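You operate a simulated robot arm through the tools that you are given. There is no shell and no other tool.

Carry out the task below with a simulated robot arm. There is one attempt and no reset: what you move stays moved.

Task
Run the spool marked x3 out in yellow cup 5, then stand it in grey cup 5.
Fine: take it from the grey cups; feed lever over to spools for the run and back to coil after. Where these are worked on the way, their far stop is far enough and under half their travel is too little: feed lever.

The check looks at the end state, three seconds after you hand in, the way a careful person would. Anything else that was tipped, shoved, dropped, spilled or broken makes it a failure.

Robot
A 6-joint arm with a three-finger gripper, fixed in place. Base frame: the origin is on the floor under the middle of its stand, x ahead of it, y to its left, z up. Lengths are in cm, angles in rad, forces in N, time in s.
It reaches about 121.3 cm from its shoulder. Its first joint turns from -2.897 to 2.897 rad. Payload 4.89 kg.
The TCP is the grasp point between the finger pads, 3 cm short of the fingertips. In the tool frame z runs along the fingers and y along their closing line. The gripper opens to 16.4 cm; its body begins 12.5 cm behind the TCP.
Orientation is that of the tool frame in the base frame, as a unit quaternion [w, x, y, z]. With the fingers straight down and closing along the base's y, the tool's x points along the base's -x, its y along +y and its z along -z.

Tools
- The arm moves only by the tool step_arm. Its argument "deltas" is text: rows parted by semicolons, each of 7 numbers parted by spaces: the shift along the tool's x, y, z in cm, then the turn, a rotation vector about the tool's x, y, z in rad, then the opening, from 0 (shut) to 1 (fully open). In form: x y z rx ry rz grip; .... A call has 1 to 20 rows; each row is the pose to reach, as a shift and turn from the pose commanded when the call began, along the tool's axes at that moment. Rows are played at 5 a second. More than 5 cm and 0.15 rad between two rows, or a gripper value outside its range, and nothing of the call is played. A pose out of reach is approached as far as the arm can. The call stops where the force on the tool passes 40 N (or 10 N more than at its start, if that is more) or the arm is blocked; 0.2 s more then pass. The fingers move at their own pace (about 10.8 cm/s each) and stop on an object; they squeeze with about 27 N. The grip force told is the motor's: it shows also when the fingers shut on nothing. Time passes only in rows, and 0.2 s behind the last, so rows that repeat a pose let the fingers close. It gives the time, the measured TCP pose, the force on the tool (base axes), the opening and the grip force at its end, in the units of the frame above (readings bear some noise), with the torque about the TCP (base axes, N m) and any sound that the robot's microphone picked up.
- Cameras (640 x 400 px; columns grow to the right, rows downward): "scene" is fixed at [22.05, 50.04, 162.65]; the picture's right is [-0.65, -0.76, 0.00], its down [-0.54, 0.46, -0.71] and it looks along [0.54, -0.46, -0.71] (base axes); focal length 338 px, centre (320, 200). "wrist" rides on the gripper at [7.6, -0.2, -15.2] in the tool frame; the picture's right is [0.02, 1.00, 0.00], its down [-0.88, 0.02, -0.47] and it looks along [-0.47, 0.01, 0.88] (tool axes); focal length 247 px, centre (320, 200).
- grab_frame(camera): a new picture of that camera. The clock stands still meanwhile.
- move_column(by): moves the trunk up (or, below 0, down) by that many cm; the arm rides with it, the base frame stays. It gives what a move gives, with no picture.
- measure_at(camera, pixels): for up to 12 pixels [column, row] of the newest picture of that camera ("zoom" is the newest enlarged one), the place [x, y, z] in the base frame of the surface seen there, good to about 0.2 cm. The clock stands still meanwhile.
- inspect(camera, box): a new picture of the part [left, top, right, bottom] of that camera's present view, enlarged. The clock stands still meanwhile.
- sign_off(): hands the job in; it is judged then, once.

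Open the gripper and draw the arm clear of the work before you hand the job in, unless the task says otherwise.

The tools are called after "Call:" as a command line: name --argument value ..., lists and objects as JSON in quotes. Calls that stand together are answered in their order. step_arm: Moves the arm, as the interface text tells. Its arguments: {"type":"object","properties":{"deltas":{"type":"string"}},"required":["deltas"]} The other tools are called the same way: move_column (by) moves the trunk up or down; grab_frame (camera) takes a picture; measure_at (camera, pixels) gives the place of the surface under pixels of a picture; inspect (camera, box) takes an enlarged picture of a part of a camera's view; sign_off () hands the job in.

At the start:

```text
clock: 0.0
tool_pos: [63.02, -9.46, 121.56]
tcp_rot: [0.001, 0.0, 1.0, 0.0]
wrist_force: [-0.1, -0.8, -0.4]
ft_torque: [-0.01, -0.03, 0.02]
width: 16.41
finger_force: 0.0
trunk travel left (down, up): [-15.0, 24.0]
```

scene: 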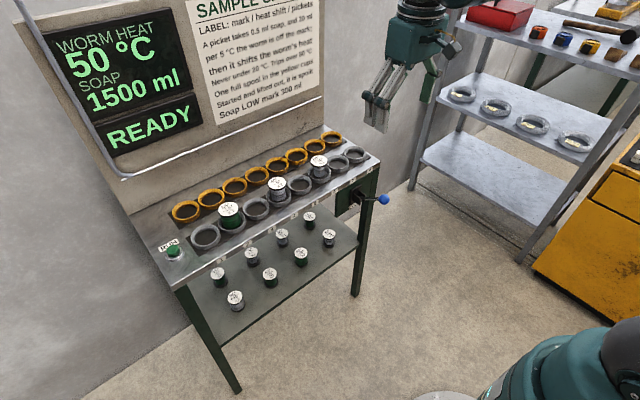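
wrist: 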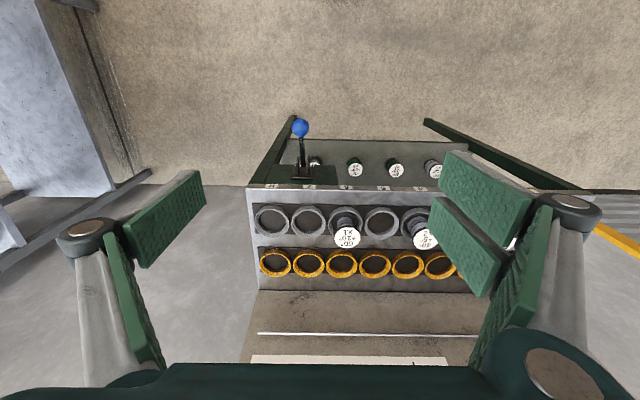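

I start by reading the notice board, the display, and the cups and spools close up.

Call:
inspect --camera "scene" --box '[180, 0, 340, 130]'

Call:
inspect --camera "scene" --box '[150, 120, 290, 270]'

Call:
inspect --camera "scene" --box '[250, 120, 400, 260]'

Call:
inspect --camera "scene" --box '[30, 0, 210, 170]'

```text
3.08 times, centred on (260, 65) of scene
```

zoom: 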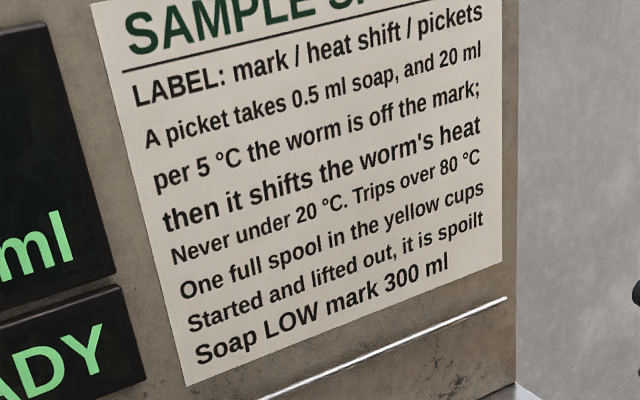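

```text
2.67 times, centred on (220, 195) of scene
```

zoom: 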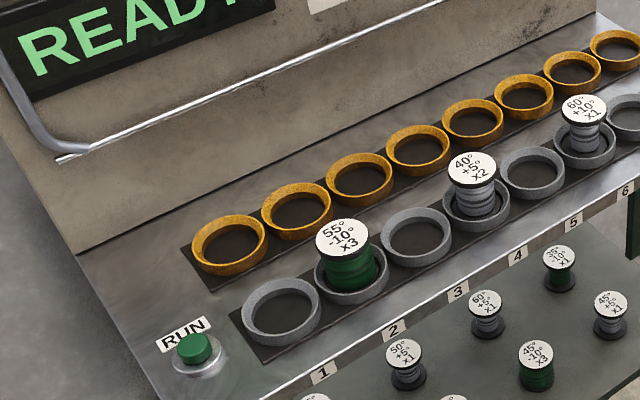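

```text
2.86 times, centred on (325, 190) of scene
```

zoom: 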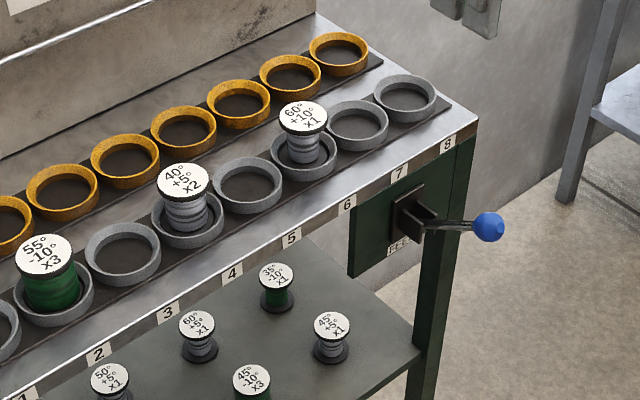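

```text
2.35 times, centred on (120, 85) of scene
```

zoom: 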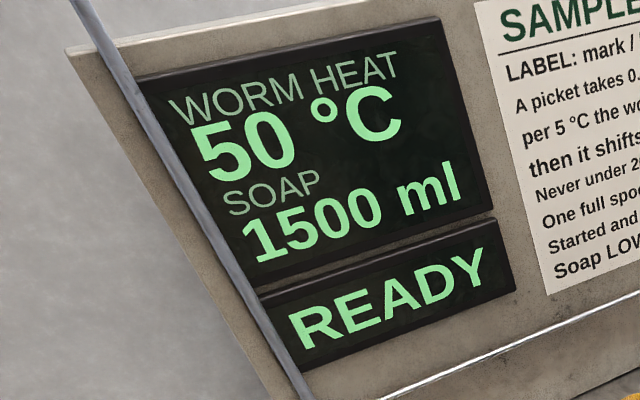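

The x3 spool (55° -10° x3, green) stands in grey cup 2; the others in the grey cups are x2 in cup 4 and x1 in cup 6. Next I measure cups, spool, button, lever and number labels in the scene picture.

Call:
grab_frame --camera "scene"

Call:
inspect --camera "scene" --box '[320, 160, 400, 240]'

Call:
measure_at --camera "scene" --pixels '[[185, 212], [210, 199], [234, 188], [256, 177], [277, 167], [296, 156], [314, 147], [331, 139], [229, 208], [277, 183], [318, 159], [204, 236]]'

Call:
measure_at --camera "scene" --pixels '[[255, 208], [298, 185], [337, 164], [355, 154], [173, 250], [168, 243], [384, 199], [365, 197], [352, 194], [230, 230], [256, 285], [200, 272]]'

```text
taken
```

scene: 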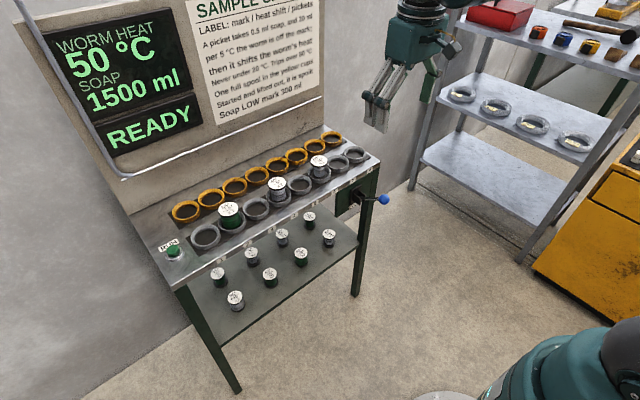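

```text
5.00 times, centred on (360, 200) of scene
```

zoom: 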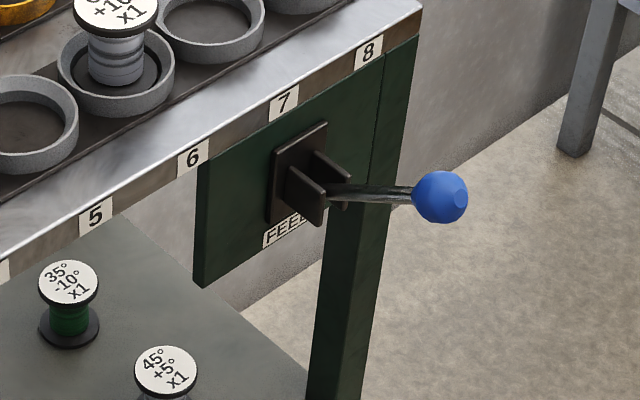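

```text
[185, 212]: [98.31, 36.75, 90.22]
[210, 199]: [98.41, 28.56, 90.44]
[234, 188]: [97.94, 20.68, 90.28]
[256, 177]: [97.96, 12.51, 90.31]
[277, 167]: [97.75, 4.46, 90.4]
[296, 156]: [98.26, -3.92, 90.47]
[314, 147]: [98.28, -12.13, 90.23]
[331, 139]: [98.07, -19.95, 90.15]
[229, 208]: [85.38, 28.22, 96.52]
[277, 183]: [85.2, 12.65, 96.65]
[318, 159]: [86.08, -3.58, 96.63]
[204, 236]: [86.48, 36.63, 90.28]
```

```text
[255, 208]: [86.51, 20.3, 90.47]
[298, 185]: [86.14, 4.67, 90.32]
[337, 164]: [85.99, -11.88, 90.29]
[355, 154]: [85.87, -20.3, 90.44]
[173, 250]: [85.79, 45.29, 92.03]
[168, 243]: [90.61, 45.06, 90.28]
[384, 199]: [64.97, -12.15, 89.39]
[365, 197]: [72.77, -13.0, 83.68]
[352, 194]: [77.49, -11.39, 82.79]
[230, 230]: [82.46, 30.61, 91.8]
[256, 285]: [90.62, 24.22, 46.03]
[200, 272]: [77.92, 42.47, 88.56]
```

Cups run at y ≈ 36.7 (1) to -20 (8) with 8.1 cm pitch, grey at x≈86, yellow at x≈98. I check label positions on the front edge, and look at the lever through the wrist camera.

Call:
measure_at --camera "scene" --pixels '[[315, 203], [335, 191], [353, 181], [370, 171], [230, 212], [218, 222], [243, 215]]'

Call:
inspect --camera "wrist" --box '[240, 100, 460, 290]'

Call:
inspect --camera "wrist" --box '[260, 110, 340, 200]'

Call:
inspect --camera "scene" --box '[335, 175, 395, 215]'

```text
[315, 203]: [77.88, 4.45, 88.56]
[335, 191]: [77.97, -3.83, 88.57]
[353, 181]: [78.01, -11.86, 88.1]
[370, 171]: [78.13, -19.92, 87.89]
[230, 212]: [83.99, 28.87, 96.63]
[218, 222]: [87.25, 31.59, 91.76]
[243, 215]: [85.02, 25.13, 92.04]
```

```text
2.11 times, centred on (350, 195) of wrist
```

zoom: 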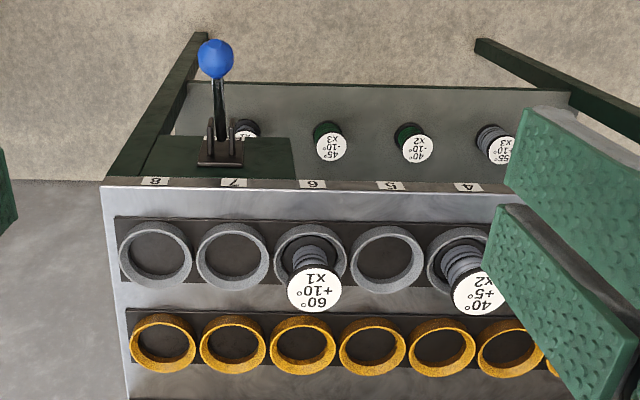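

```text
4.44 times, centred on (300, 155) of wrist
```

zoom: 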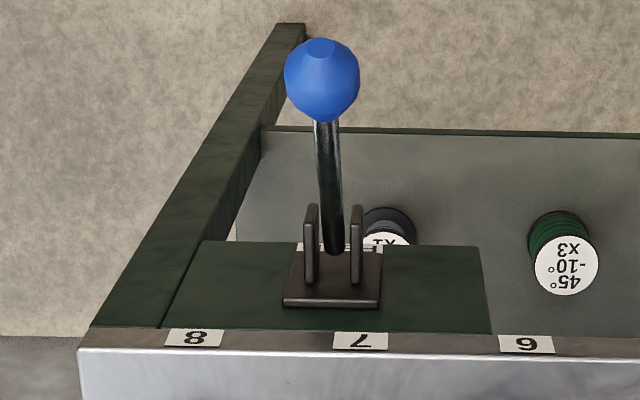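

```text
10.00 times, centred on (365, 195) of scene
```

zoom: 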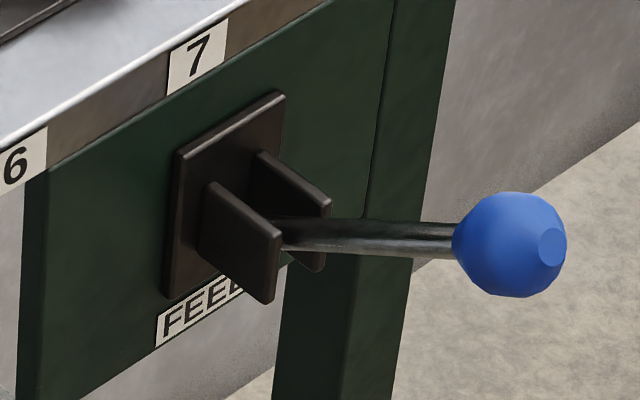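

The lever's ball is at (65,-12,89), but its COIL/SPOOLS markings aren't visible from above. I back off and tilt the hand forward so the wrist camera can see the front panel of the lever.

Call:
step_arm --deltas "2.5 -0.31 1.5 0 -0.07 0 1; 5 -0.62 3 0 -0.14 0 1; 7.5 -0.93 6 0 -0.21 0 1; 10 -1.24 9 0 -0.28 0 1; 12.5 -1.55 12.5 0 -0.35 0 1; 14 -1.86 16 0 -0.42 0 1; 15 -2.2 20 0 -0.49 0 1; 15 -2.5 23 0 -0.56 0 1; 15 -2.5 23 0 -0.56 0 1"

Call:
grab_frame --camera "wrist"

```text
clock: 2.0
tool_pos: [47.87, -12.1, 98.62]
tcp_rot: [0.278, 0.001, 0.961, -0.001]
wrist_force: [0.4, -0.4, 0.7]
ft_torque: [0.02, 0.0, 0.0]
width: 16.39
finger_force: 0.1
trunk travel left (down, up): [-15.0, 24.0]
```

```text
taken
```

wrist: 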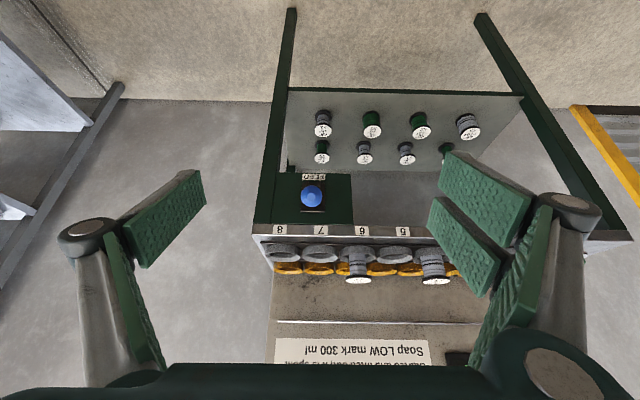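

The wrist view (upside down) shows the lever panel around (312,200). I enlarge it.

Call:
inspect --camera "wrist" --box '[265, 165, 365, 240]'

```text
5.33 times, centred on (315, 202) of wrist
```

zoom: 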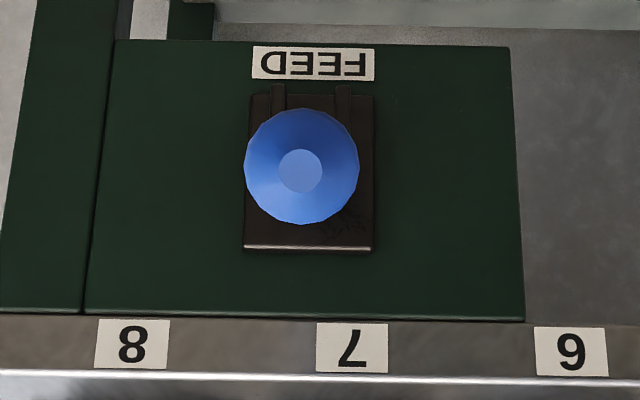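

Only a FEED plate is visible; the lever swings in the vertical x–z plane, currently up. I measure the ball and rod more exactly.

Call:
measure_at --camera "zoom" --pixels '[[300, 170], [300, 115], [300, 220], [250, 170], [355, 170], [278, 90], [343, 90], [310, 240], [310, 90], [310, 60]]'

Call:
inspect --camera "scene" --box '[335, 175, 395, 215]'

```text
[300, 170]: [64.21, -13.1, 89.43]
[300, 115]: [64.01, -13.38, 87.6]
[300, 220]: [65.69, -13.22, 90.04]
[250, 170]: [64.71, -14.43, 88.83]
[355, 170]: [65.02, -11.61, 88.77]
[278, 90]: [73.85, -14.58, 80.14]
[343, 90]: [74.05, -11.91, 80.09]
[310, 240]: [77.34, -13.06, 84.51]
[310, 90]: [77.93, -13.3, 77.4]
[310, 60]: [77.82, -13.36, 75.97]
```

```text
10.00 times, centred on (365, 195) of scene
```

zoom: 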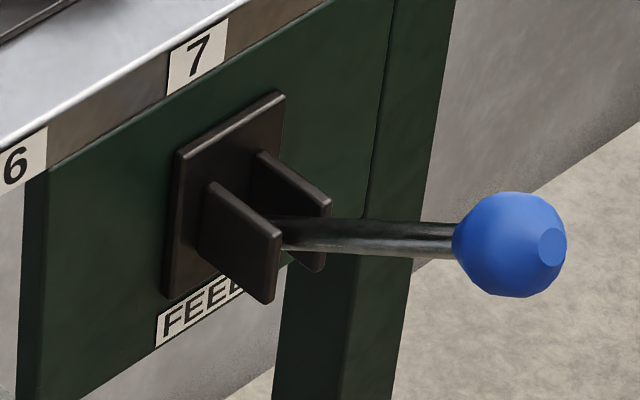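

I measure the rod and bracket from the enlarged scene picture to get the lever's pivot and angle.

Call:
measure_at --camera "zoom" --pixels '[[300, 228], [340, 230], [380, 233], [430, 236], [510, 215], [250, 250], [215, 190], [270, 300], [270, 240], [260, 105], [180, 160], [170, 290]]'

```text
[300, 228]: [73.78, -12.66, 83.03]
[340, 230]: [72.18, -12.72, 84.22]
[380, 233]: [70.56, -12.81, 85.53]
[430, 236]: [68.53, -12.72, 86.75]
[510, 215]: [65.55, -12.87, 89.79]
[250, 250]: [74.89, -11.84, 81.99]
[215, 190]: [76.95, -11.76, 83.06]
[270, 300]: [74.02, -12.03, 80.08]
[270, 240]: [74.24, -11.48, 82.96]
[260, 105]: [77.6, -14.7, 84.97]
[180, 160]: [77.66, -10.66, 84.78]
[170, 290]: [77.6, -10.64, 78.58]
```

Ball centre ≈ (65.6,-13.1,88.6), rod pitched ~35° up, pivot ≈ (76,-13.2,81.5). Next I measure the backboard near the yellow cups, the cup rims, spool flange and finger pads for clearance.

Call:
measure_at --camera "scene" --pixels '[[250, 150], [245, 160], [256, 130], [300, 120], [230, 160], [280, 158], [215, 146], [268, 168], [277, 174], [200, 140]]'

Call:
measure_at --camera "wrist" --pixels '[[170, 215], [198, 180], [145, 262], [125, 240], [484, 195], [445, 165], [518, 235], [470, 245], [432, 205], [490, 290], [500, 225], [90, 235]]'

Call:
inspect --camera "scene" --box '[200, 190, 264, 240]'

```text
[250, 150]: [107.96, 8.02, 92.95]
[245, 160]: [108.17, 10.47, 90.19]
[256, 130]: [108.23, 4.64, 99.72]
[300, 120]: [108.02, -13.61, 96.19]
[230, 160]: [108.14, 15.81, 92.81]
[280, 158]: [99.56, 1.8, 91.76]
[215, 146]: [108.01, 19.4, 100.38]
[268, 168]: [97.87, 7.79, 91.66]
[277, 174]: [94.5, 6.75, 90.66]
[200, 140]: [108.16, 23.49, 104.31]
```

```text
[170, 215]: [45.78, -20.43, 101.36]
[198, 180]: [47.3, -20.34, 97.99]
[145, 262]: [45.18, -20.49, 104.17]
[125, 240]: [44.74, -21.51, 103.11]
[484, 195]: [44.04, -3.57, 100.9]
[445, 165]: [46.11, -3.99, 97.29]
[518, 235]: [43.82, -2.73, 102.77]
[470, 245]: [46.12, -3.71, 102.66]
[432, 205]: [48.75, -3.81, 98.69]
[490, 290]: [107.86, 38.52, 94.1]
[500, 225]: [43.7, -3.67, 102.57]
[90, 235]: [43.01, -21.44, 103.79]
```

```text
8.00 times, centred on (232, 215) of scene
```

zoom: 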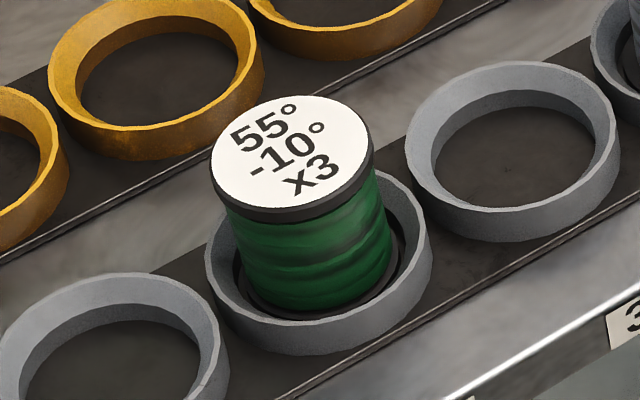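

The spool is full, flange seen around zoom (290,150); I measure flange and cup edges, plus the metal bar on the backboard.

Call:
measure_at --camera "zoom" --pixels '[[216, 175], [368, 150], [288, 100], [290, 210], [300, 260], [512, 64], [608, 140], [410, 145], [510, 235], [430, 130], [590, 165], [320, 345]]'

Call:
measure_at --camera "scene" --pixels '[[215, 140], [230, 135], [260, 123], [300, 107], [124, 178], [150, 168], [130, 172], [105, 162], [250, 60]]'

```text
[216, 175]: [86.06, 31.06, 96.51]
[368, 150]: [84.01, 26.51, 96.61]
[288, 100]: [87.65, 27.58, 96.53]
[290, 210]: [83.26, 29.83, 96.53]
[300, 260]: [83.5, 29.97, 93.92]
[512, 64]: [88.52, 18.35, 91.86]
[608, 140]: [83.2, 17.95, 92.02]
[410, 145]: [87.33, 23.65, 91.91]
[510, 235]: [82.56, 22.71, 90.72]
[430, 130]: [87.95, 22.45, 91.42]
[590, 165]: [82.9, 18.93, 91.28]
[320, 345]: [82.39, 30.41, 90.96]
```

```text
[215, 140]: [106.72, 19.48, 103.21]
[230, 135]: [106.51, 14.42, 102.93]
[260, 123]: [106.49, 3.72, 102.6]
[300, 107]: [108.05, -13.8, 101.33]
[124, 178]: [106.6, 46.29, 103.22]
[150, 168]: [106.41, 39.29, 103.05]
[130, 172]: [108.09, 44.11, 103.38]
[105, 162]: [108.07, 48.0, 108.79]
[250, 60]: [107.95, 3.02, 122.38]
```

Spool flange ≈ 5.0 cm diameter with top at z 96.5, backboard x=108 with a rail at x=106.5, z=103. I straighten the hand and move above the grey cups for an accurate look.

Call:
step_arm --deltas "-3.11 2.545 0.513 0 0.051 0 1; -6.22 5.09 1.026 0 0.102 0 1; -9.33 7.635 1.54 0 0.153 0 1; -12.44 10.18 2.05 0 0.204 0 1; -15.55 12.725 2.565 0 0.255 0 1; -18.66 15.27 3.08 0 0.306 0 1; -21.77 17.8 3.59 0 0.357 0 1; -24.9 20.4 4.1 0 0.408 0 1; -28 22.9 4.62 0 0.459 0 1; -31.1 25.45 5.13 0 0.51 0 1; -34.2 28 5.64 0 0.56 0 1; -34.2 28 5.64 0 0.56 0 1"

Call:
grab_frame --camera "wrist"

Call:
grab_frame --camera "scene"

```text
clock: 4.6
tool_pos: [80.29, 16.24, 112.11]
tcp_rot: [-0.001, 0.0, 1.0, 0.0]
wrist_force: [1.1, 0.9, -0.2]
ft_torque: [-0.03, 0.13, 0.0]
width: 16.37
finger_force: 0.1
trunk travel left (down, up): [-15.0, 24.0]
```

```text
taken
```

wrist: 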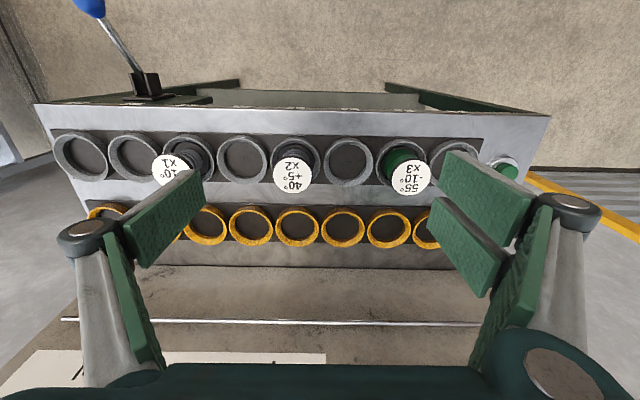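

```text
taken
```

scene: 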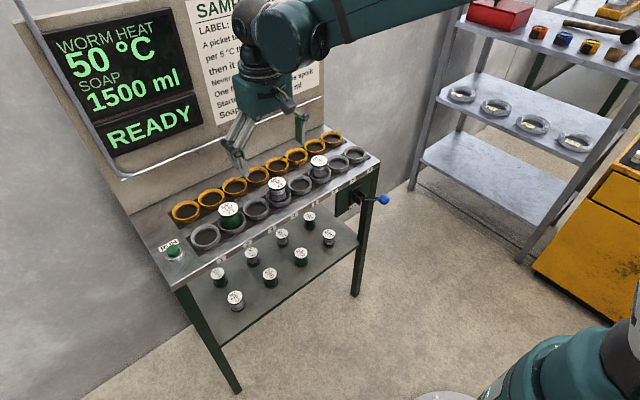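

The wrist view shows x3's flange at (411,177), grey cup 5 at (242,158), yellow cup 5 at about (250,226). I enlarge this region and measure.

Call:
inspect --camera "wrist" --box '[200, 120, 360, 250]'

Call:
measure_at --camera "wrist" --pixels '[[393, 177], [430, 177], [411, 162], [411, 193], [242, 158], [250, 226], [205, 225], [298, 226], [292, 176], [507, 170]]'

```text
3.08 times, centred on (280, 185) of wrist
```

zoom: 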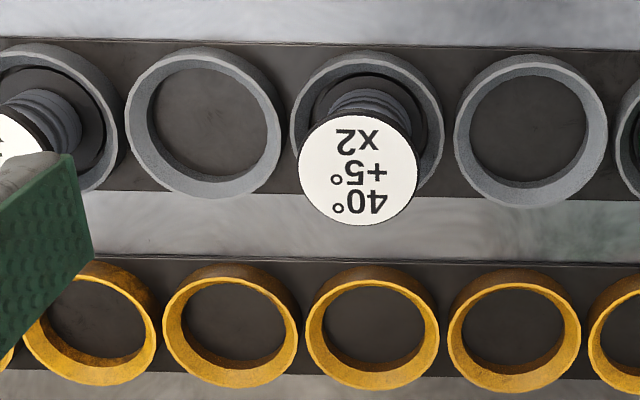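

```text
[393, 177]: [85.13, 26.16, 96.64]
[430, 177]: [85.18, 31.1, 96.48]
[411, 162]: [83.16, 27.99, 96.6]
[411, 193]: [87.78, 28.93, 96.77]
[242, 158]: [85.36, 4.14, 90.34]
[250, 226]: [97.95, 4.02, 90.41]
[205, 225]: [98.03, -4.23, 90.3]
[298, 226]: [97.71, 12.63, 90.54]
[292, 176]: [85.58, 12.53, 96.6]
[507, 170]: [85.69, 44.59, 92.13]
```

I measure the rims of grey cup 5 and yellow cup 5 in the enlarged picture to find their centres and inner diameter.

Call:
measure_at --camera "zoom" --pixels '[[131, 120], [278, 125], [202, 50], [206, 192], [155, 118], [262, 118], [167, 328], [297, 332], [230, 280], [234, 383], [183, 325], [283, 328]]'

Call:
inspect --camera "wrist" --box '[360, 120, 460, 220]'

```text
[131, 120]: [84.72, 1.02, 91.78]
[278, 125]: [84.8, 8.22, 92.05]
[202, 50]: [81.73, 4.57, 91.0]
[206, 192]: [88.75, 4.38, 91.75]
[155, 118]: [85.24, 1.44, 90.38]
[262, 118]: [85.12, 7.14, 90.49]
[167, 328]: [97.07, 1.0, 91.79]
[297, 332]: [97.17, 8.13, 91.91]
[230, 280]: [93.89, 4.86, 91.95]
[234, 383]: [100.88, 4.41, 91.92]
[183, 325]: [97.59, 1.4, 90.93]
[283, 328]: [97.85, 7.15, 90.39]
```

```text
4.00 times, centred on (410, 170) of wrist
```

zoom: 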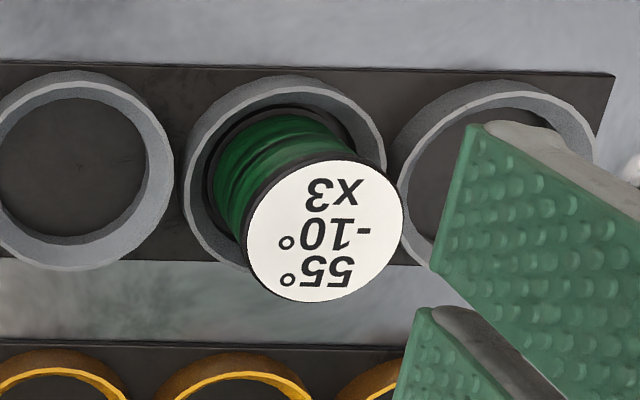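

Grey cup 5 is centred near (85.3,4.4), yellow cup 5 near (97.4,4.4), and x3 near (85.45,28.65). I move above x3 with the fingers closing along y (cups 1 and 3 beside it are empty), partly closing them.

Call:
step_arm --deltas "-1.3 3.1 0 0 0 0 0.6; -2.6 6.2 1 0 0 0 0.6; -3.9 9.3 3 0 0 0 0.6; -5.16 12.4 5 0 0 0 0.6; -5.16 12.4 8 0 0 0 0.6; -5.16 12.4 8 0 0 0 0.6"

Call:
grab_frame --camera "wrist"

Call:
inspect --camera "scene" --box '[180, 100, 320, 240]'

```text
clock: 6.0
tool_pos: [85.0, 28.44, 103.97]
tcp_rot: [0.0, 0.0, 1.0, 0.0]
wrist_force: [1.1, 0.6, -1.0]
ft_torque: [-0.01, 0.06, -0.02]
width: 9.86
finger_force: 0.0
trunk travel left (down, up): [-15.0, 24.0]
```

```text
taken
```

wrist: 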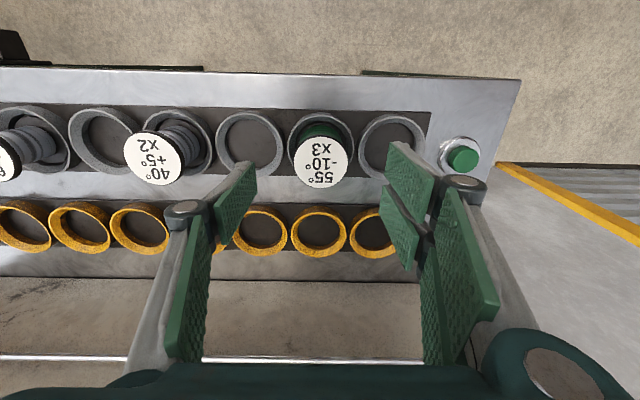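

```text
2.86 times, centred on (250, 170) of scene
```

zoom: 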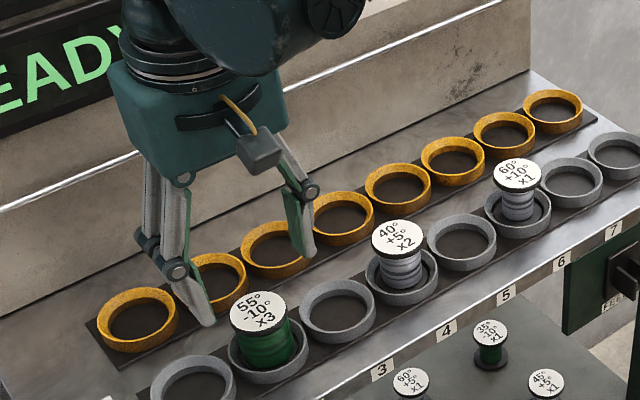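

Fingers straddle x3 (flange at (320,163)). I measure the flange again from this closer view to centre precisely.

Call:
inspect --camera "wrist" --box '[270, 100, 370, 200]'

Call:
measure_at --camera "wrist" --pixels '[[296, 163], [346, 163], [321, 142], [321, 186], [321, 163], [232, 215], [247, 165], [392, 150], [405, 240], [430, 190], [390, 190], [412, 260]]'

```text
4.00 times, centred on (320, 150) of wrist
```

zoom: 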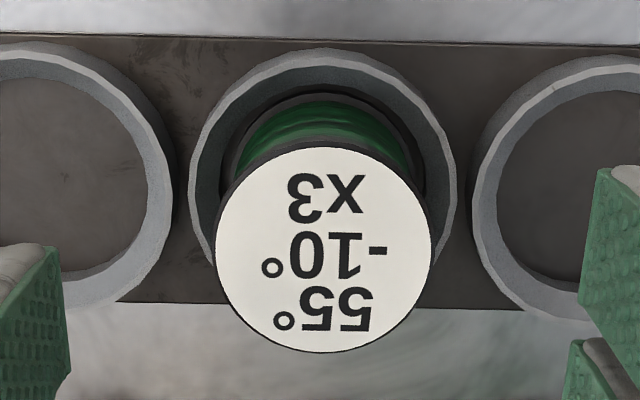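

```text
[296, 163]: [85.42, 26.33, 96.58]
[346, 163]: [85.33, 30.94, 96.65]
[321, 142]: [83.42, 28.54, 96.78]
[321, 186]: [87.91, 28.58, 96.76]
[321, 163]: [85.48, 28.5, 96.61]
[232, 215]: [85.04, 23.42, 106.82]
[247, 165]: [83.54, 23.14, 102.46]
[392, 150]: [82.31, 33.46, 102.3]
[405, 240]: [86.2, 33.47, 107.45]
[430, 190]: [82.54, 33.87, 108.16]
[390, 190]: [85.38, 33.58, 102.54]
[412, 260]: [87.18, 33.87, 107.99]
```

The spool centre is (85.5,28.6). I descend part of the way and check the reading once settled.

Call:
step_arm --deltas "-0.3 0.1 3 0 0 0 0.6; -0.3 0.1 6 0 0 0 0.6; -0.3 0.1 6 0 0 0 0.6; -0.3 0.1 6 0 0 0 0.6"

Call:
grab_frame --camera "wrist"

Call:
inspect --camera "scene" --box '[180, 130, 290, 240]'

```text
clock: 7.0
tool_pos: [85.53, 28.6, 98.05]
tcp_rot: [0.0, 0.0, 1.0, 0.0]
wrist_force: [-0.1, -0.7, -0.1]
ft_torque: [-0.06, 0.04, -0.03]
width: 9.83
finger_force: 0.0
trunk travel left (down, up): [-15.0, 24.0]
```

```text
taken
```

wrist: 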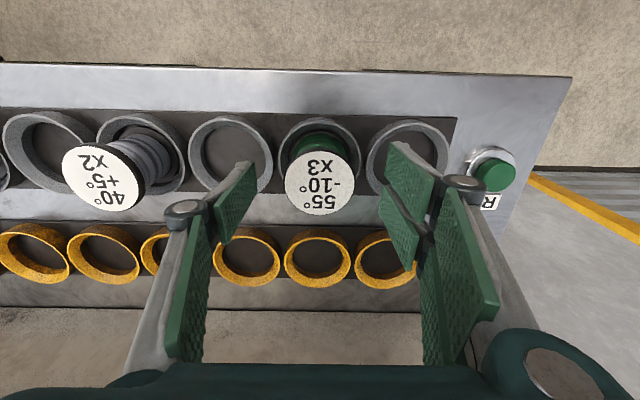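

```text
3.64 times, centred on (235, 185) of scene
```

zoom: 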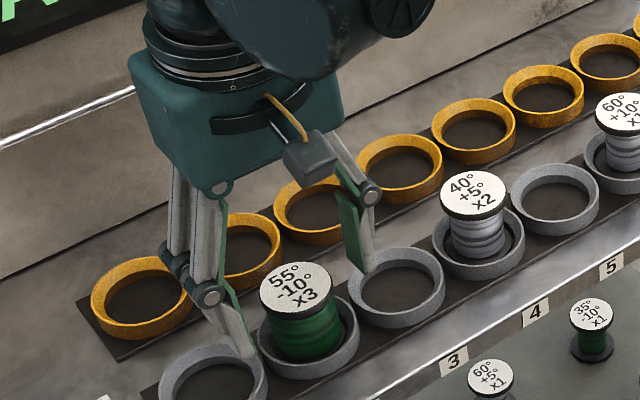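

TCP is centred at (85.53,28.6). I descend 2.4 cm so the tips stay just above the cup rim (z 92), then close on the spool.

Call:
step_arm --deltas "0 0 1.2 0 0 0 0.6; 0 0 2.4 0 0 0 0.6; 0 0 2.4 0 0 0 0.6; 0 0 2.4 0 0 0 0.4; 0 0 2.4 0 0 0 0.2; 0 0 2.4 0 0 0 0.2; 0 0 2.4 0 0 0 0.2; 0 0 2.4 0 0 0 0.2"

Call:
grab_frame --camera "wrist"

Call:
inspect --camera "scene" --box '[180, 130, 290, 240]'

```text
clock: 8.8
tool_pos: [85.44, 28.56, 95.64]
tcp_rot: [0.0, 0.0, 1.0, 0.0]
wrist_force: [-0.1, -1.0, 3.8]
ft_torque: [0.0, 0.01, -0.03]
width: 5.26
finger_force: 27.1
trunk travel left (down, up): [-15.0, 24.0]
```

```text
taken
```

wrist: 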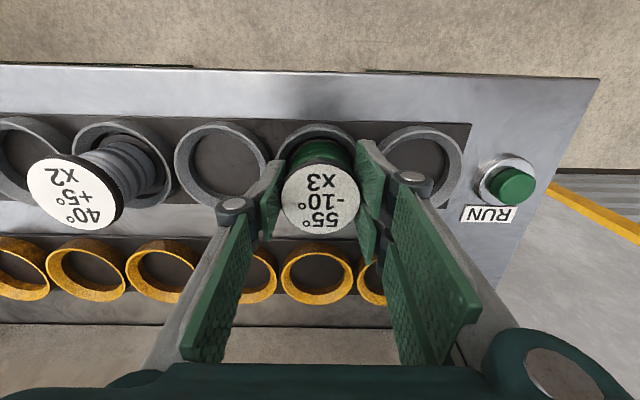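

```text
3.64 times, centred on (235, 185) of scene
```

zoom: 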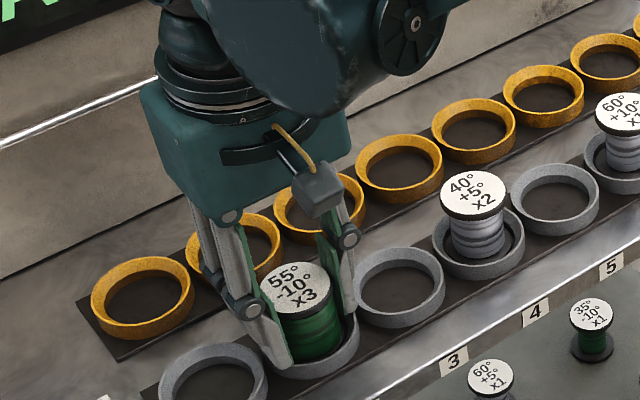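

Gripped (width 5.26, 27 N). I lift straight up 9 cm and check the hold.

Call:
step_arm --deltas "0 0 -1 0 0 0 0.2; 0 0 -2.5 0 0 0 0.2; 0 0 -4.5 0 0 0 0.2; 0 0 -7 0 0 0 0.2; 0 0 -9 0 0 0 0.2; 0 0 -9 0 0 0 0.2"

Call:
grab_frame --camera "wrist"

Call:
grab_frame --camera "scene"

```text
clock: 10.2
tool_pos: [85.29, 28.68, 104.6]
tcp_rot: [0.001, 0.0, 1.0, 0.0]
wrist_force: [-0.2, 0.5, -2.4]
ft_torque: [0.01, 0.0, -0.02]
width: 5.26
finger_force: 27.0
trunk travel left (down, up): [-15.0, 24.0]
```

```text
taken
```

wrist: 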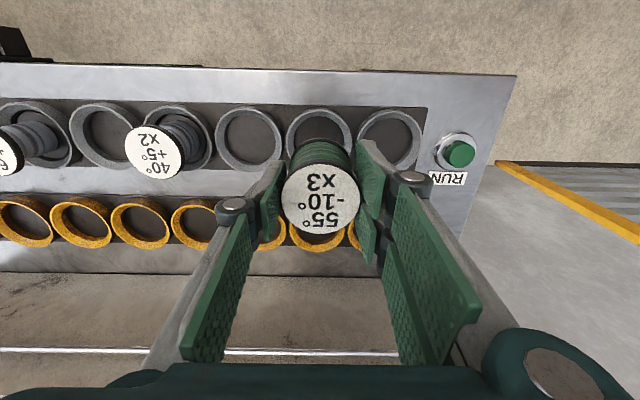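

```text
taken
```

scene: 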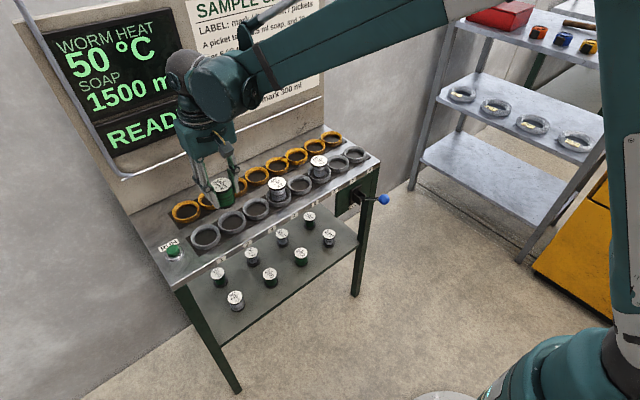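

Held firmly. Before moving towards the backboard I measure how far the wrist joints stick out towards it.

Call:
measure_at --camera "scene" --pixels '[[180, 62], [170, 65], [190, 75], [205, 90], [215, 105], [185, 130], [210, 60], [240, 70], [230, 130], [200, 110], [180, 115]]'

Call:
inspect --camera "scene" --box '[150, 20, 290, 200]'

```text
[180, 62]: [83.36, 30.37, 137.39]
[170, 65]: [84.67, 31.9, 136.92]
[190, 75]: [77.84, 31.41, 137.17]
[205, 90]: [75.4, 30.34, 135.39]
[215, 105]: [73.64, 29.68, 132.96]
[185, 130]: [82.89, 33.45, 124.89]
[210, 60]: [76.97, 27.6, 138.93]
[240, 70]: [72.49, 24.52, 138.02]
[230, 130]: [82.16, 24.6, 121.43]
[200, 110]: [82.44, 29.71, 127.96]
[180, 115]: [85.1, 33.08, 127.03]
```

```text
2.22 times, centred on (220, 110) of scene
```

zoom: 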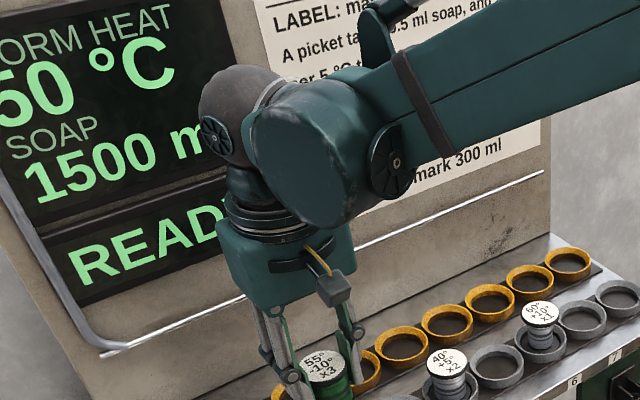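

The wrist and gripper extend only about 5 cm past the TCP axis, so there's room at x=97.4. I carry the spool over to above yellow cup 5.

Call:
step_arm --deltas "-0.5 -3 -0.5 0 0 0 0.2; -1.5 -6.5 -0.5 0 0 0 0.2; -3.5 -10.5 -0.5 0 0 0 0.2; -6 -14.5 -0.5 0 0 0 0.2; -8.5 -18.5 -0.5 0 0 0 0.2; -10.5 -22 -0.5 0 0 0 0.2; -11.9 -24.1 -0.5 0 0 0 0.2; -11.9 -24.1 -0.5 0 0 0 0.2; -11.9 -24.1 -0.5 0 0 0 0.2"

Call:
grab_frame --camera "wrist"

Call:
inspect --camera "scene" --box '[200, 60, 340, 220]'

```text
clock: 12.2
tool_pos: [97.19, 4.45, 105.16]
tcp_rot: [-0.001, 0.0, 1.0, 0.0]
wrist_force: [0.2, -0.1, -2.5]
ft_torque: [0.01, 0.0, -0.02]
width: 5.28
finger_force: 26.8
trunk travel left (down, up): [-15.0, 24.0]
```

```text
taken
```

wrist: 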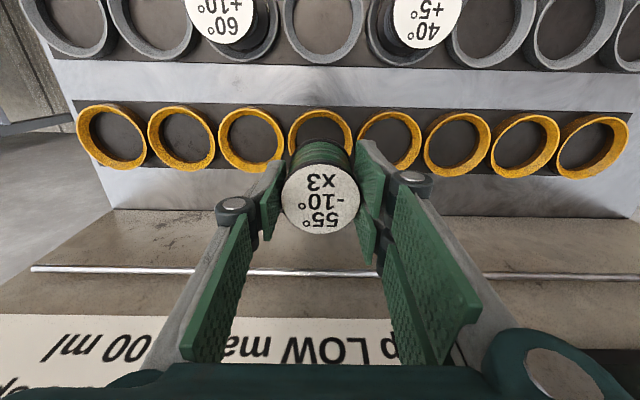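

```text
2.50 times, centred on (270, 140) of scene
```

zoom: 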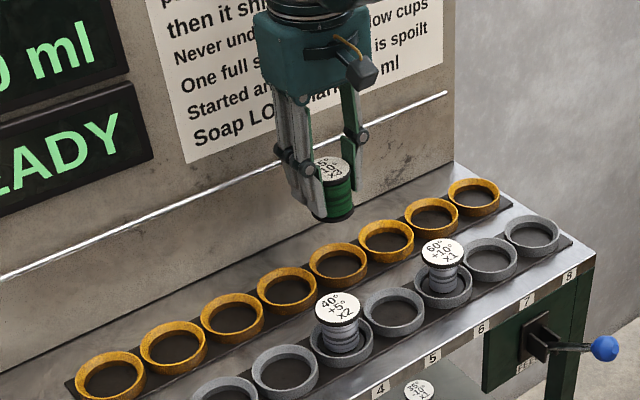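

Yellow cup 5 (5th from the RUN end) is directly behind the spool at column 320. I measure its visible rim and its neighbours' rims.

Call:
inspect --camera "wrist" --box '[240, 90, 400, 190]'

Call:
measure_at --camera "zoom" --pixels '[[192, 180], [446, 180], [320, 80], [320, 100], [205, 185], [436, 185], [466, 185], [470, 170], [170, 170], [40, 85], [595, 90], [250, 100]]'

```text
4.00 times, centred on (320, 140) of wrist
```

zoom: 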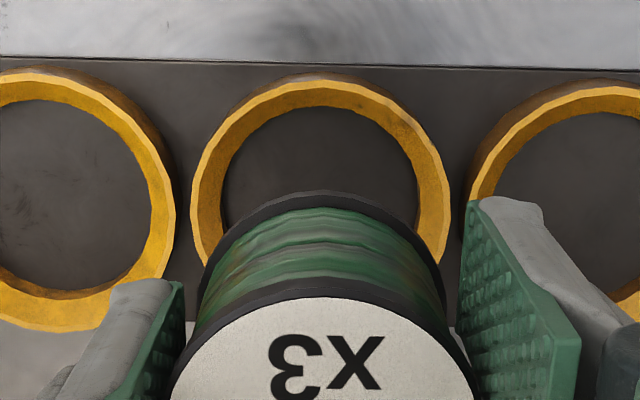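

```text
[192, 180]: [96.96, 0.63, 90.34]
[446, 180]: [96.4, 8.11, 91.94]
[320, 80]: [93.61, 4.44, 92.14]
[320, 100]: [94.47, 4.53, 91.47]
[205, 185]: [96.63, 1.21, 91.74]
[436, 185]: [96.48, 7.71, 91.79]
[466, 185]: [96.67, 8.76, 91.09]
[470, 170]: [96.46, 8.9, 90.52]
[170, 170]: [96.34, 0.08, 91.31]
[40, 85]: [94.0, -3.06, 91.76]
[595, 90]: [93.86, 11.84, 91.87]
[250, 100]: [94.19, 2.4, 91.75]
```

The spool is lined up with yellow cup 5 in y (cup edges 190/450, spool 195/447 in zoom) and x. I lower it into the cup, slowing at the end.

Call:
step_arm --deltas "-0.05 0.03 3 0 0 0 0.2; -0.05 0.03 6 0 0 0 0.2; -0.05 0.03 7.5 0 0 0 0.2; -0.05 0.03 8.3 0 0 0 0.2; -0.05 0.03 8.9 0 0 0 0.2; -0.05 0.03 9.2 0 0 0 0.2; -0.05 0.03 9.4 0 0 0 0.2; -0.05 0.03 9.4 0 0 0 0.2"

Call:
grab_frame --camera "wrist"

Call:
inspect --camera "scene" --box '[220, 100, 330, 220]'

```text
clock: 14.0
tool_pos: [97.35, 4.4, 95.73]
tcp_rot: [0.0, 0.0, 1.0, 0.0]
wrist_force: [-0.1, 0.6, -2.0]
ft_torque: [0.01, -0.02, -0.01]
width: 5.25
finger_force: 27.2
trunk travel left (down, up): [-15.0, 24.0]
```

```text
taken
```

wrist: 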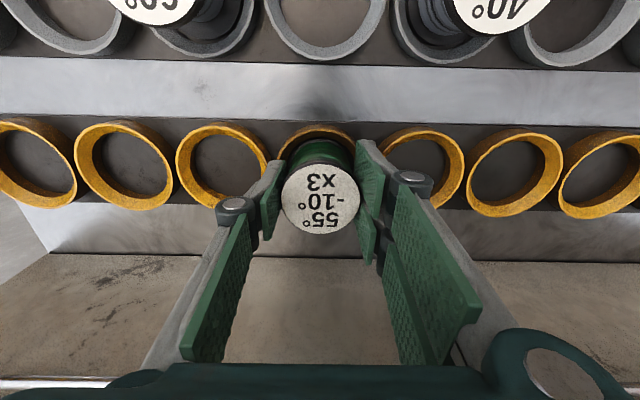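

```text
3.33 times, centred on (275, 160) of scene
```

zoom: 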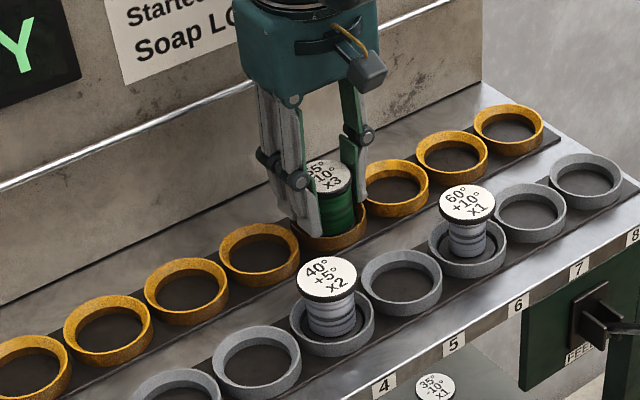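

The force still shows the spool's weight (-2 N), so it hangs just above the floor. I lower in tiny steps to seat it.

Call:
step_arm --deltas "0 0 0.1 0 0 0 0.2; 0 0 0.2 0 0 0 0.2; 0 0 0.2 0 0 0 0.2"

```text
clock: 14.8
tool_pos: [97.3, 4.43, 95.6]
tcp_rot: [0.001, 0.0, 1.0, 0.001]
wrist_force: [8.4, -0.5, 23.8]
ft_torque: [0.02, -0.28, -0.05]
width: 5.28
finger_force: 27.0
trunk travel left (down, up): [-15.0, 24.0]
```

Contact at z 95.6, the same height as when it stood in the grey cup, with a little +x side force. I relieve 0.15 cm and nudge +x 0.15 cm.

Call:
step_arm --deltas "0 0 -0.15 0 0 0 0.2; -0.15 0 -0.15 0 0 0 0.2; -0.15 0 -0.15 0 0 0 0.2"

Call:
inspect --camera "wrist" --box '[240, 110, 400, 250]'

Call:
inspect --camera "scene" --box '[255, 140, 305, 190]'

```text
clock: 15.6
tool_pos: [97.57, 4.48, 95.51]
tcp_rot: [0.0, -0.001, 1.0, 0.0]
wrist_force: [-1.6, -0.5, -0.9]
ft_torque: [0.01, 0.0, -0.01]
width: 5.25
finger_force: 26.7
trunk travel left (down, up): [-15.0, 24.0]
```

```text
2.86 times, centred on (320, 180) of wrist
```

zoom: 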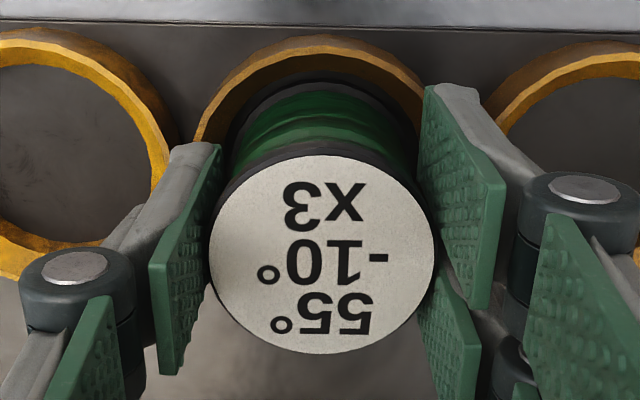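

```text
8.00 times, centred on (280, 165) of scene
```

zoom: 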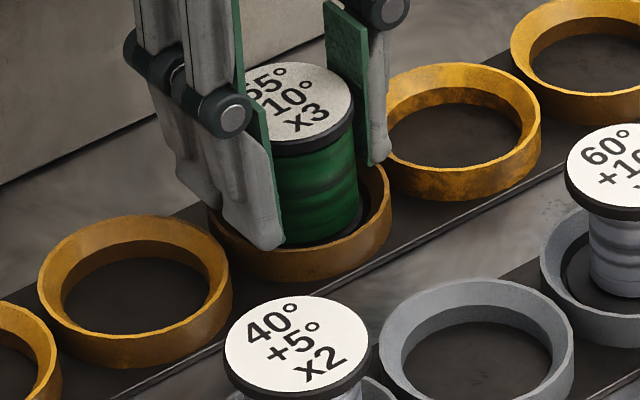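

The spool sits inside the yellow rim and its weight is now nearly carried (-0.9 N). I open the fingers and rise straight up.

Call:
step_arm --deltas "0 0 0 0 0 0 0.36; 0 0 0 0 0 0 0.5; 0 0 0 0 0 0 0.6; 0 0 0 0 0 0 0.6; 0 0 -2.5 0 0 0 0.6; 0 0 -6 0 0 0 0.6; 0 0 -10 0 0 0 0.6; 0 0 -13 0 0 0 0.6; 0 0 -13 0 0 0 0.6"

Call:
grab_frame --camera "wrist"

Call:
grab_frame --camera "scene"

Call:
inspect --camera "scene" --box '[220, 130, 330, 220]'

```text
clock: 17.6
tool_pos: [97.5, 4.38, 108.7]
tcp_rot: [0.0, -0.001, 1.0, 0.0]
wrist_force: [-0.7, 0.8, 1.2]
ft_torque: [0.01, -0.05, 0.0]
width: 9.82
finger_force: 0.0
trunk travel left (down, up): [-15.0, 24.0]
```

```text
taken
```

wrist: 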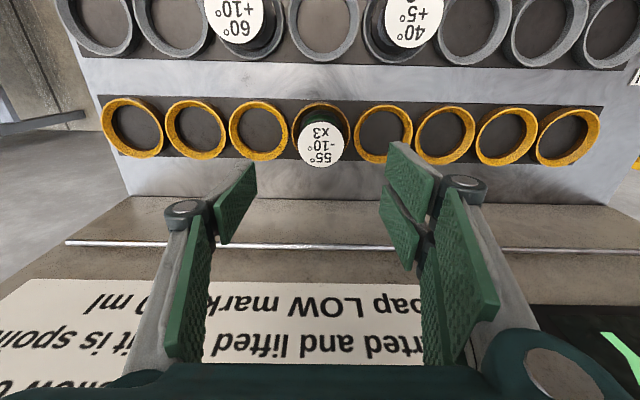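

```text
taken
```

scene: 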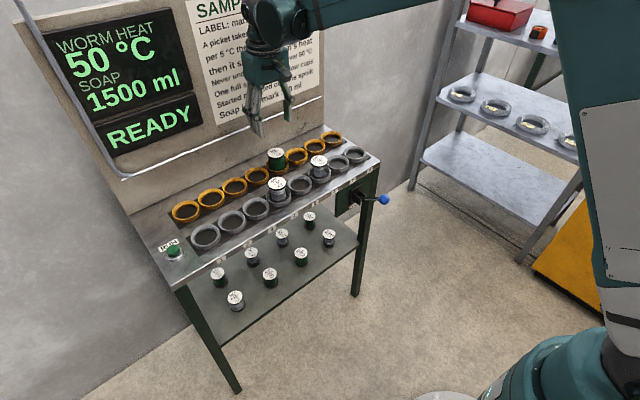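

```text
4.44 times, centred on (275, 175) of scene
```

zoom: 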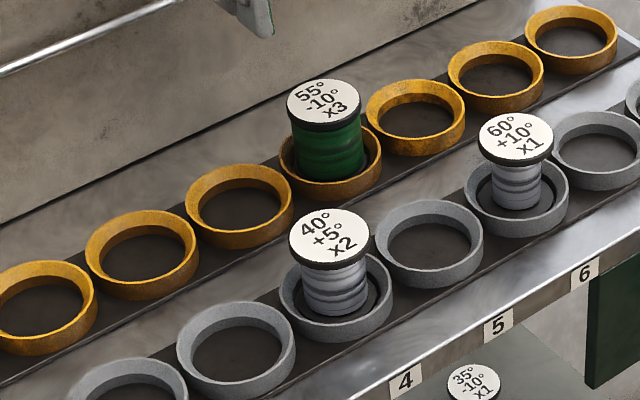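

x3 stands upright in yellow cup 5 and the display still says READY. Now I go to the lever: I move the hand above the blue ball at (65.4,-13.05,88.4).

Call:
step_arm --deltas "3.57 -1.94 0 0 0 0 0.6; 7.14 -3.88 0 0 0 0 0.6; 10.7 -5.82 0 0 0 0 0.6; 14.3 -7.76 0 0 0 0 0.6; 17.8 -9.7 0 0 0 0 0.6; 21.4 -11.6 0 0 0 0 0.6; 25 -13.6 1.5 0 0 0 0.6; 28.5 -15.5 3.5 0 0 0 0.6; 32.1 -17.45 5.7 0 0 0 0.6; 32.1 -17.45 6.7 0 0 0 0.6; 32.1 -17.45 6.7 0 0 0 0.6"

Call:
grab_frame --camera "wrist"

Call:
inspect --camera "scene" --box '[320, 110, 430, 230]'

```text
clock: 20.0
tool_pos: [65.39, -12.89, 101.89]
tcp_rot: [0.0, 0.0, 1.0, 0.0]
wrist_force: [-0.4, -0.2, 0.0]
ft_torque: [0.0, -0.09, -0.01]
width: 9.87
finger_force: 0.0
trunk travel left (down, up): [-15.0, 24.0]
```

```text
taken
```

wrist: 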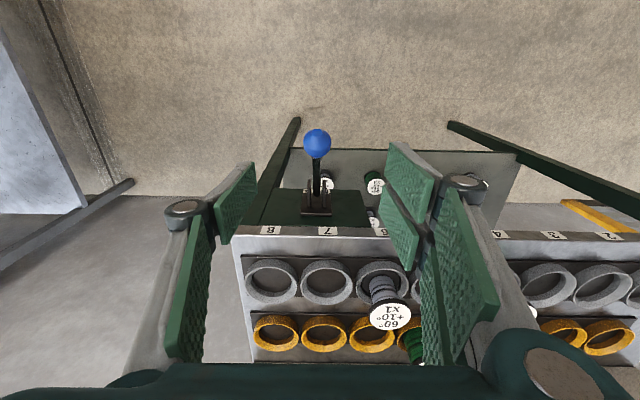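

```text
3.33 times, centred on (375, 170) of scene
```

zoom: 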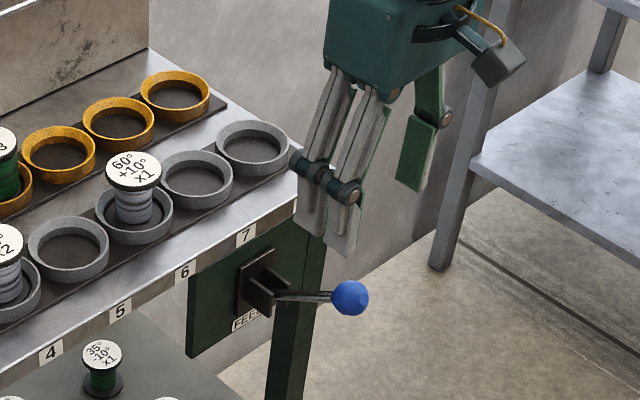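

The ball is at wrist (317,142), between the open fingers. I measure it again from this close view.

Call:
measure_at --camera "wrist" --pixels '[[317, 142], [305, 142], [330, 142], [317, 130], [317, 155], [317, 165], [317, 175], [316, 185]]'

```text
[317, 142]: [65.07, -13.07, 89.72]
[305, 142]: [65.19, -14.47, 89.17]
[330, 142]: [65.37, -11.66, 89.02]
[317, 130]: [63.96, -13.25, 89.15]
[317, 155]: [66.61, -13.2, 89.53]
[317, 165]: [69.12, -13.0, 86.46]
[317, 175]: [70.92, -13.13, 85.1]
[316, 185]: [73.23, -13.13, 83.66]
```

Ball centre ≈ (65.4,-13.08,88.3). I lower the TCP onto it with fingers open and then close on the ball.

Call:
step_arm --deltas "0 -0.15 4 0 0 0 0.6; 0 -0.15 8 0 0 0 0.6; 0 -0.15 11 0 0 0 0.6; 0 -0.15 13.6 0 0 0 0.5; 0 -0.15 13.6 0 0 0 0.4; 0 -0.15 13.6 0 0 0 0.3; 0 -0.15 13.6 0 0 0 0.1; 0 -0.15 13.6 0 0 0 0.1; 0 -0.15 13.6 0 0 0 0.1"

Call:
grab_frame --camera "wrist"

Call:
inspect --camera "scene" --box '[320, 130, 430, 240]'

```text
clock: 22.0
tool_pos: [65.42, -13.14, 88.45]
tcp_rot: [0.0, -0.001, 1.0, 0.0]
wrist_force: [-5.2, -4.8, -4.5]
ft_torque: [-0.01, 0.16, -0.03]
width: 3.07
finger_force: 45.0
trunk travel left (down, up): [-15.0, 24.0]
```

```text
taken
```

wrist: 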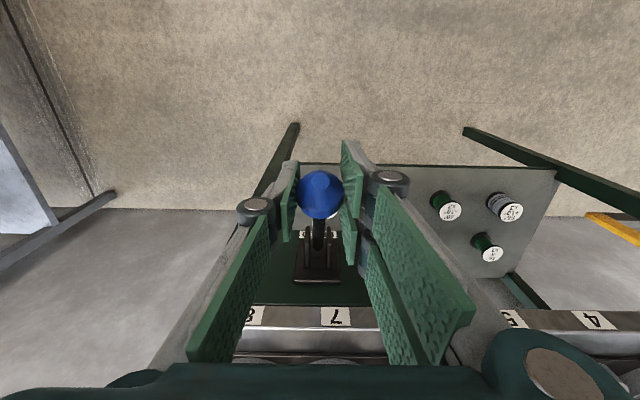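

```text
3.64 times, centred on (375, 185) of scene
```

zoom: 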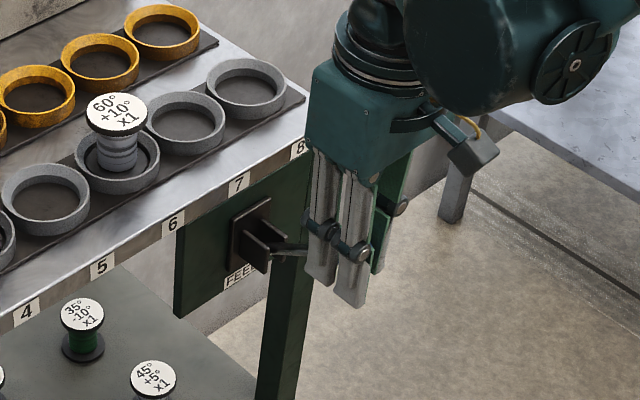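

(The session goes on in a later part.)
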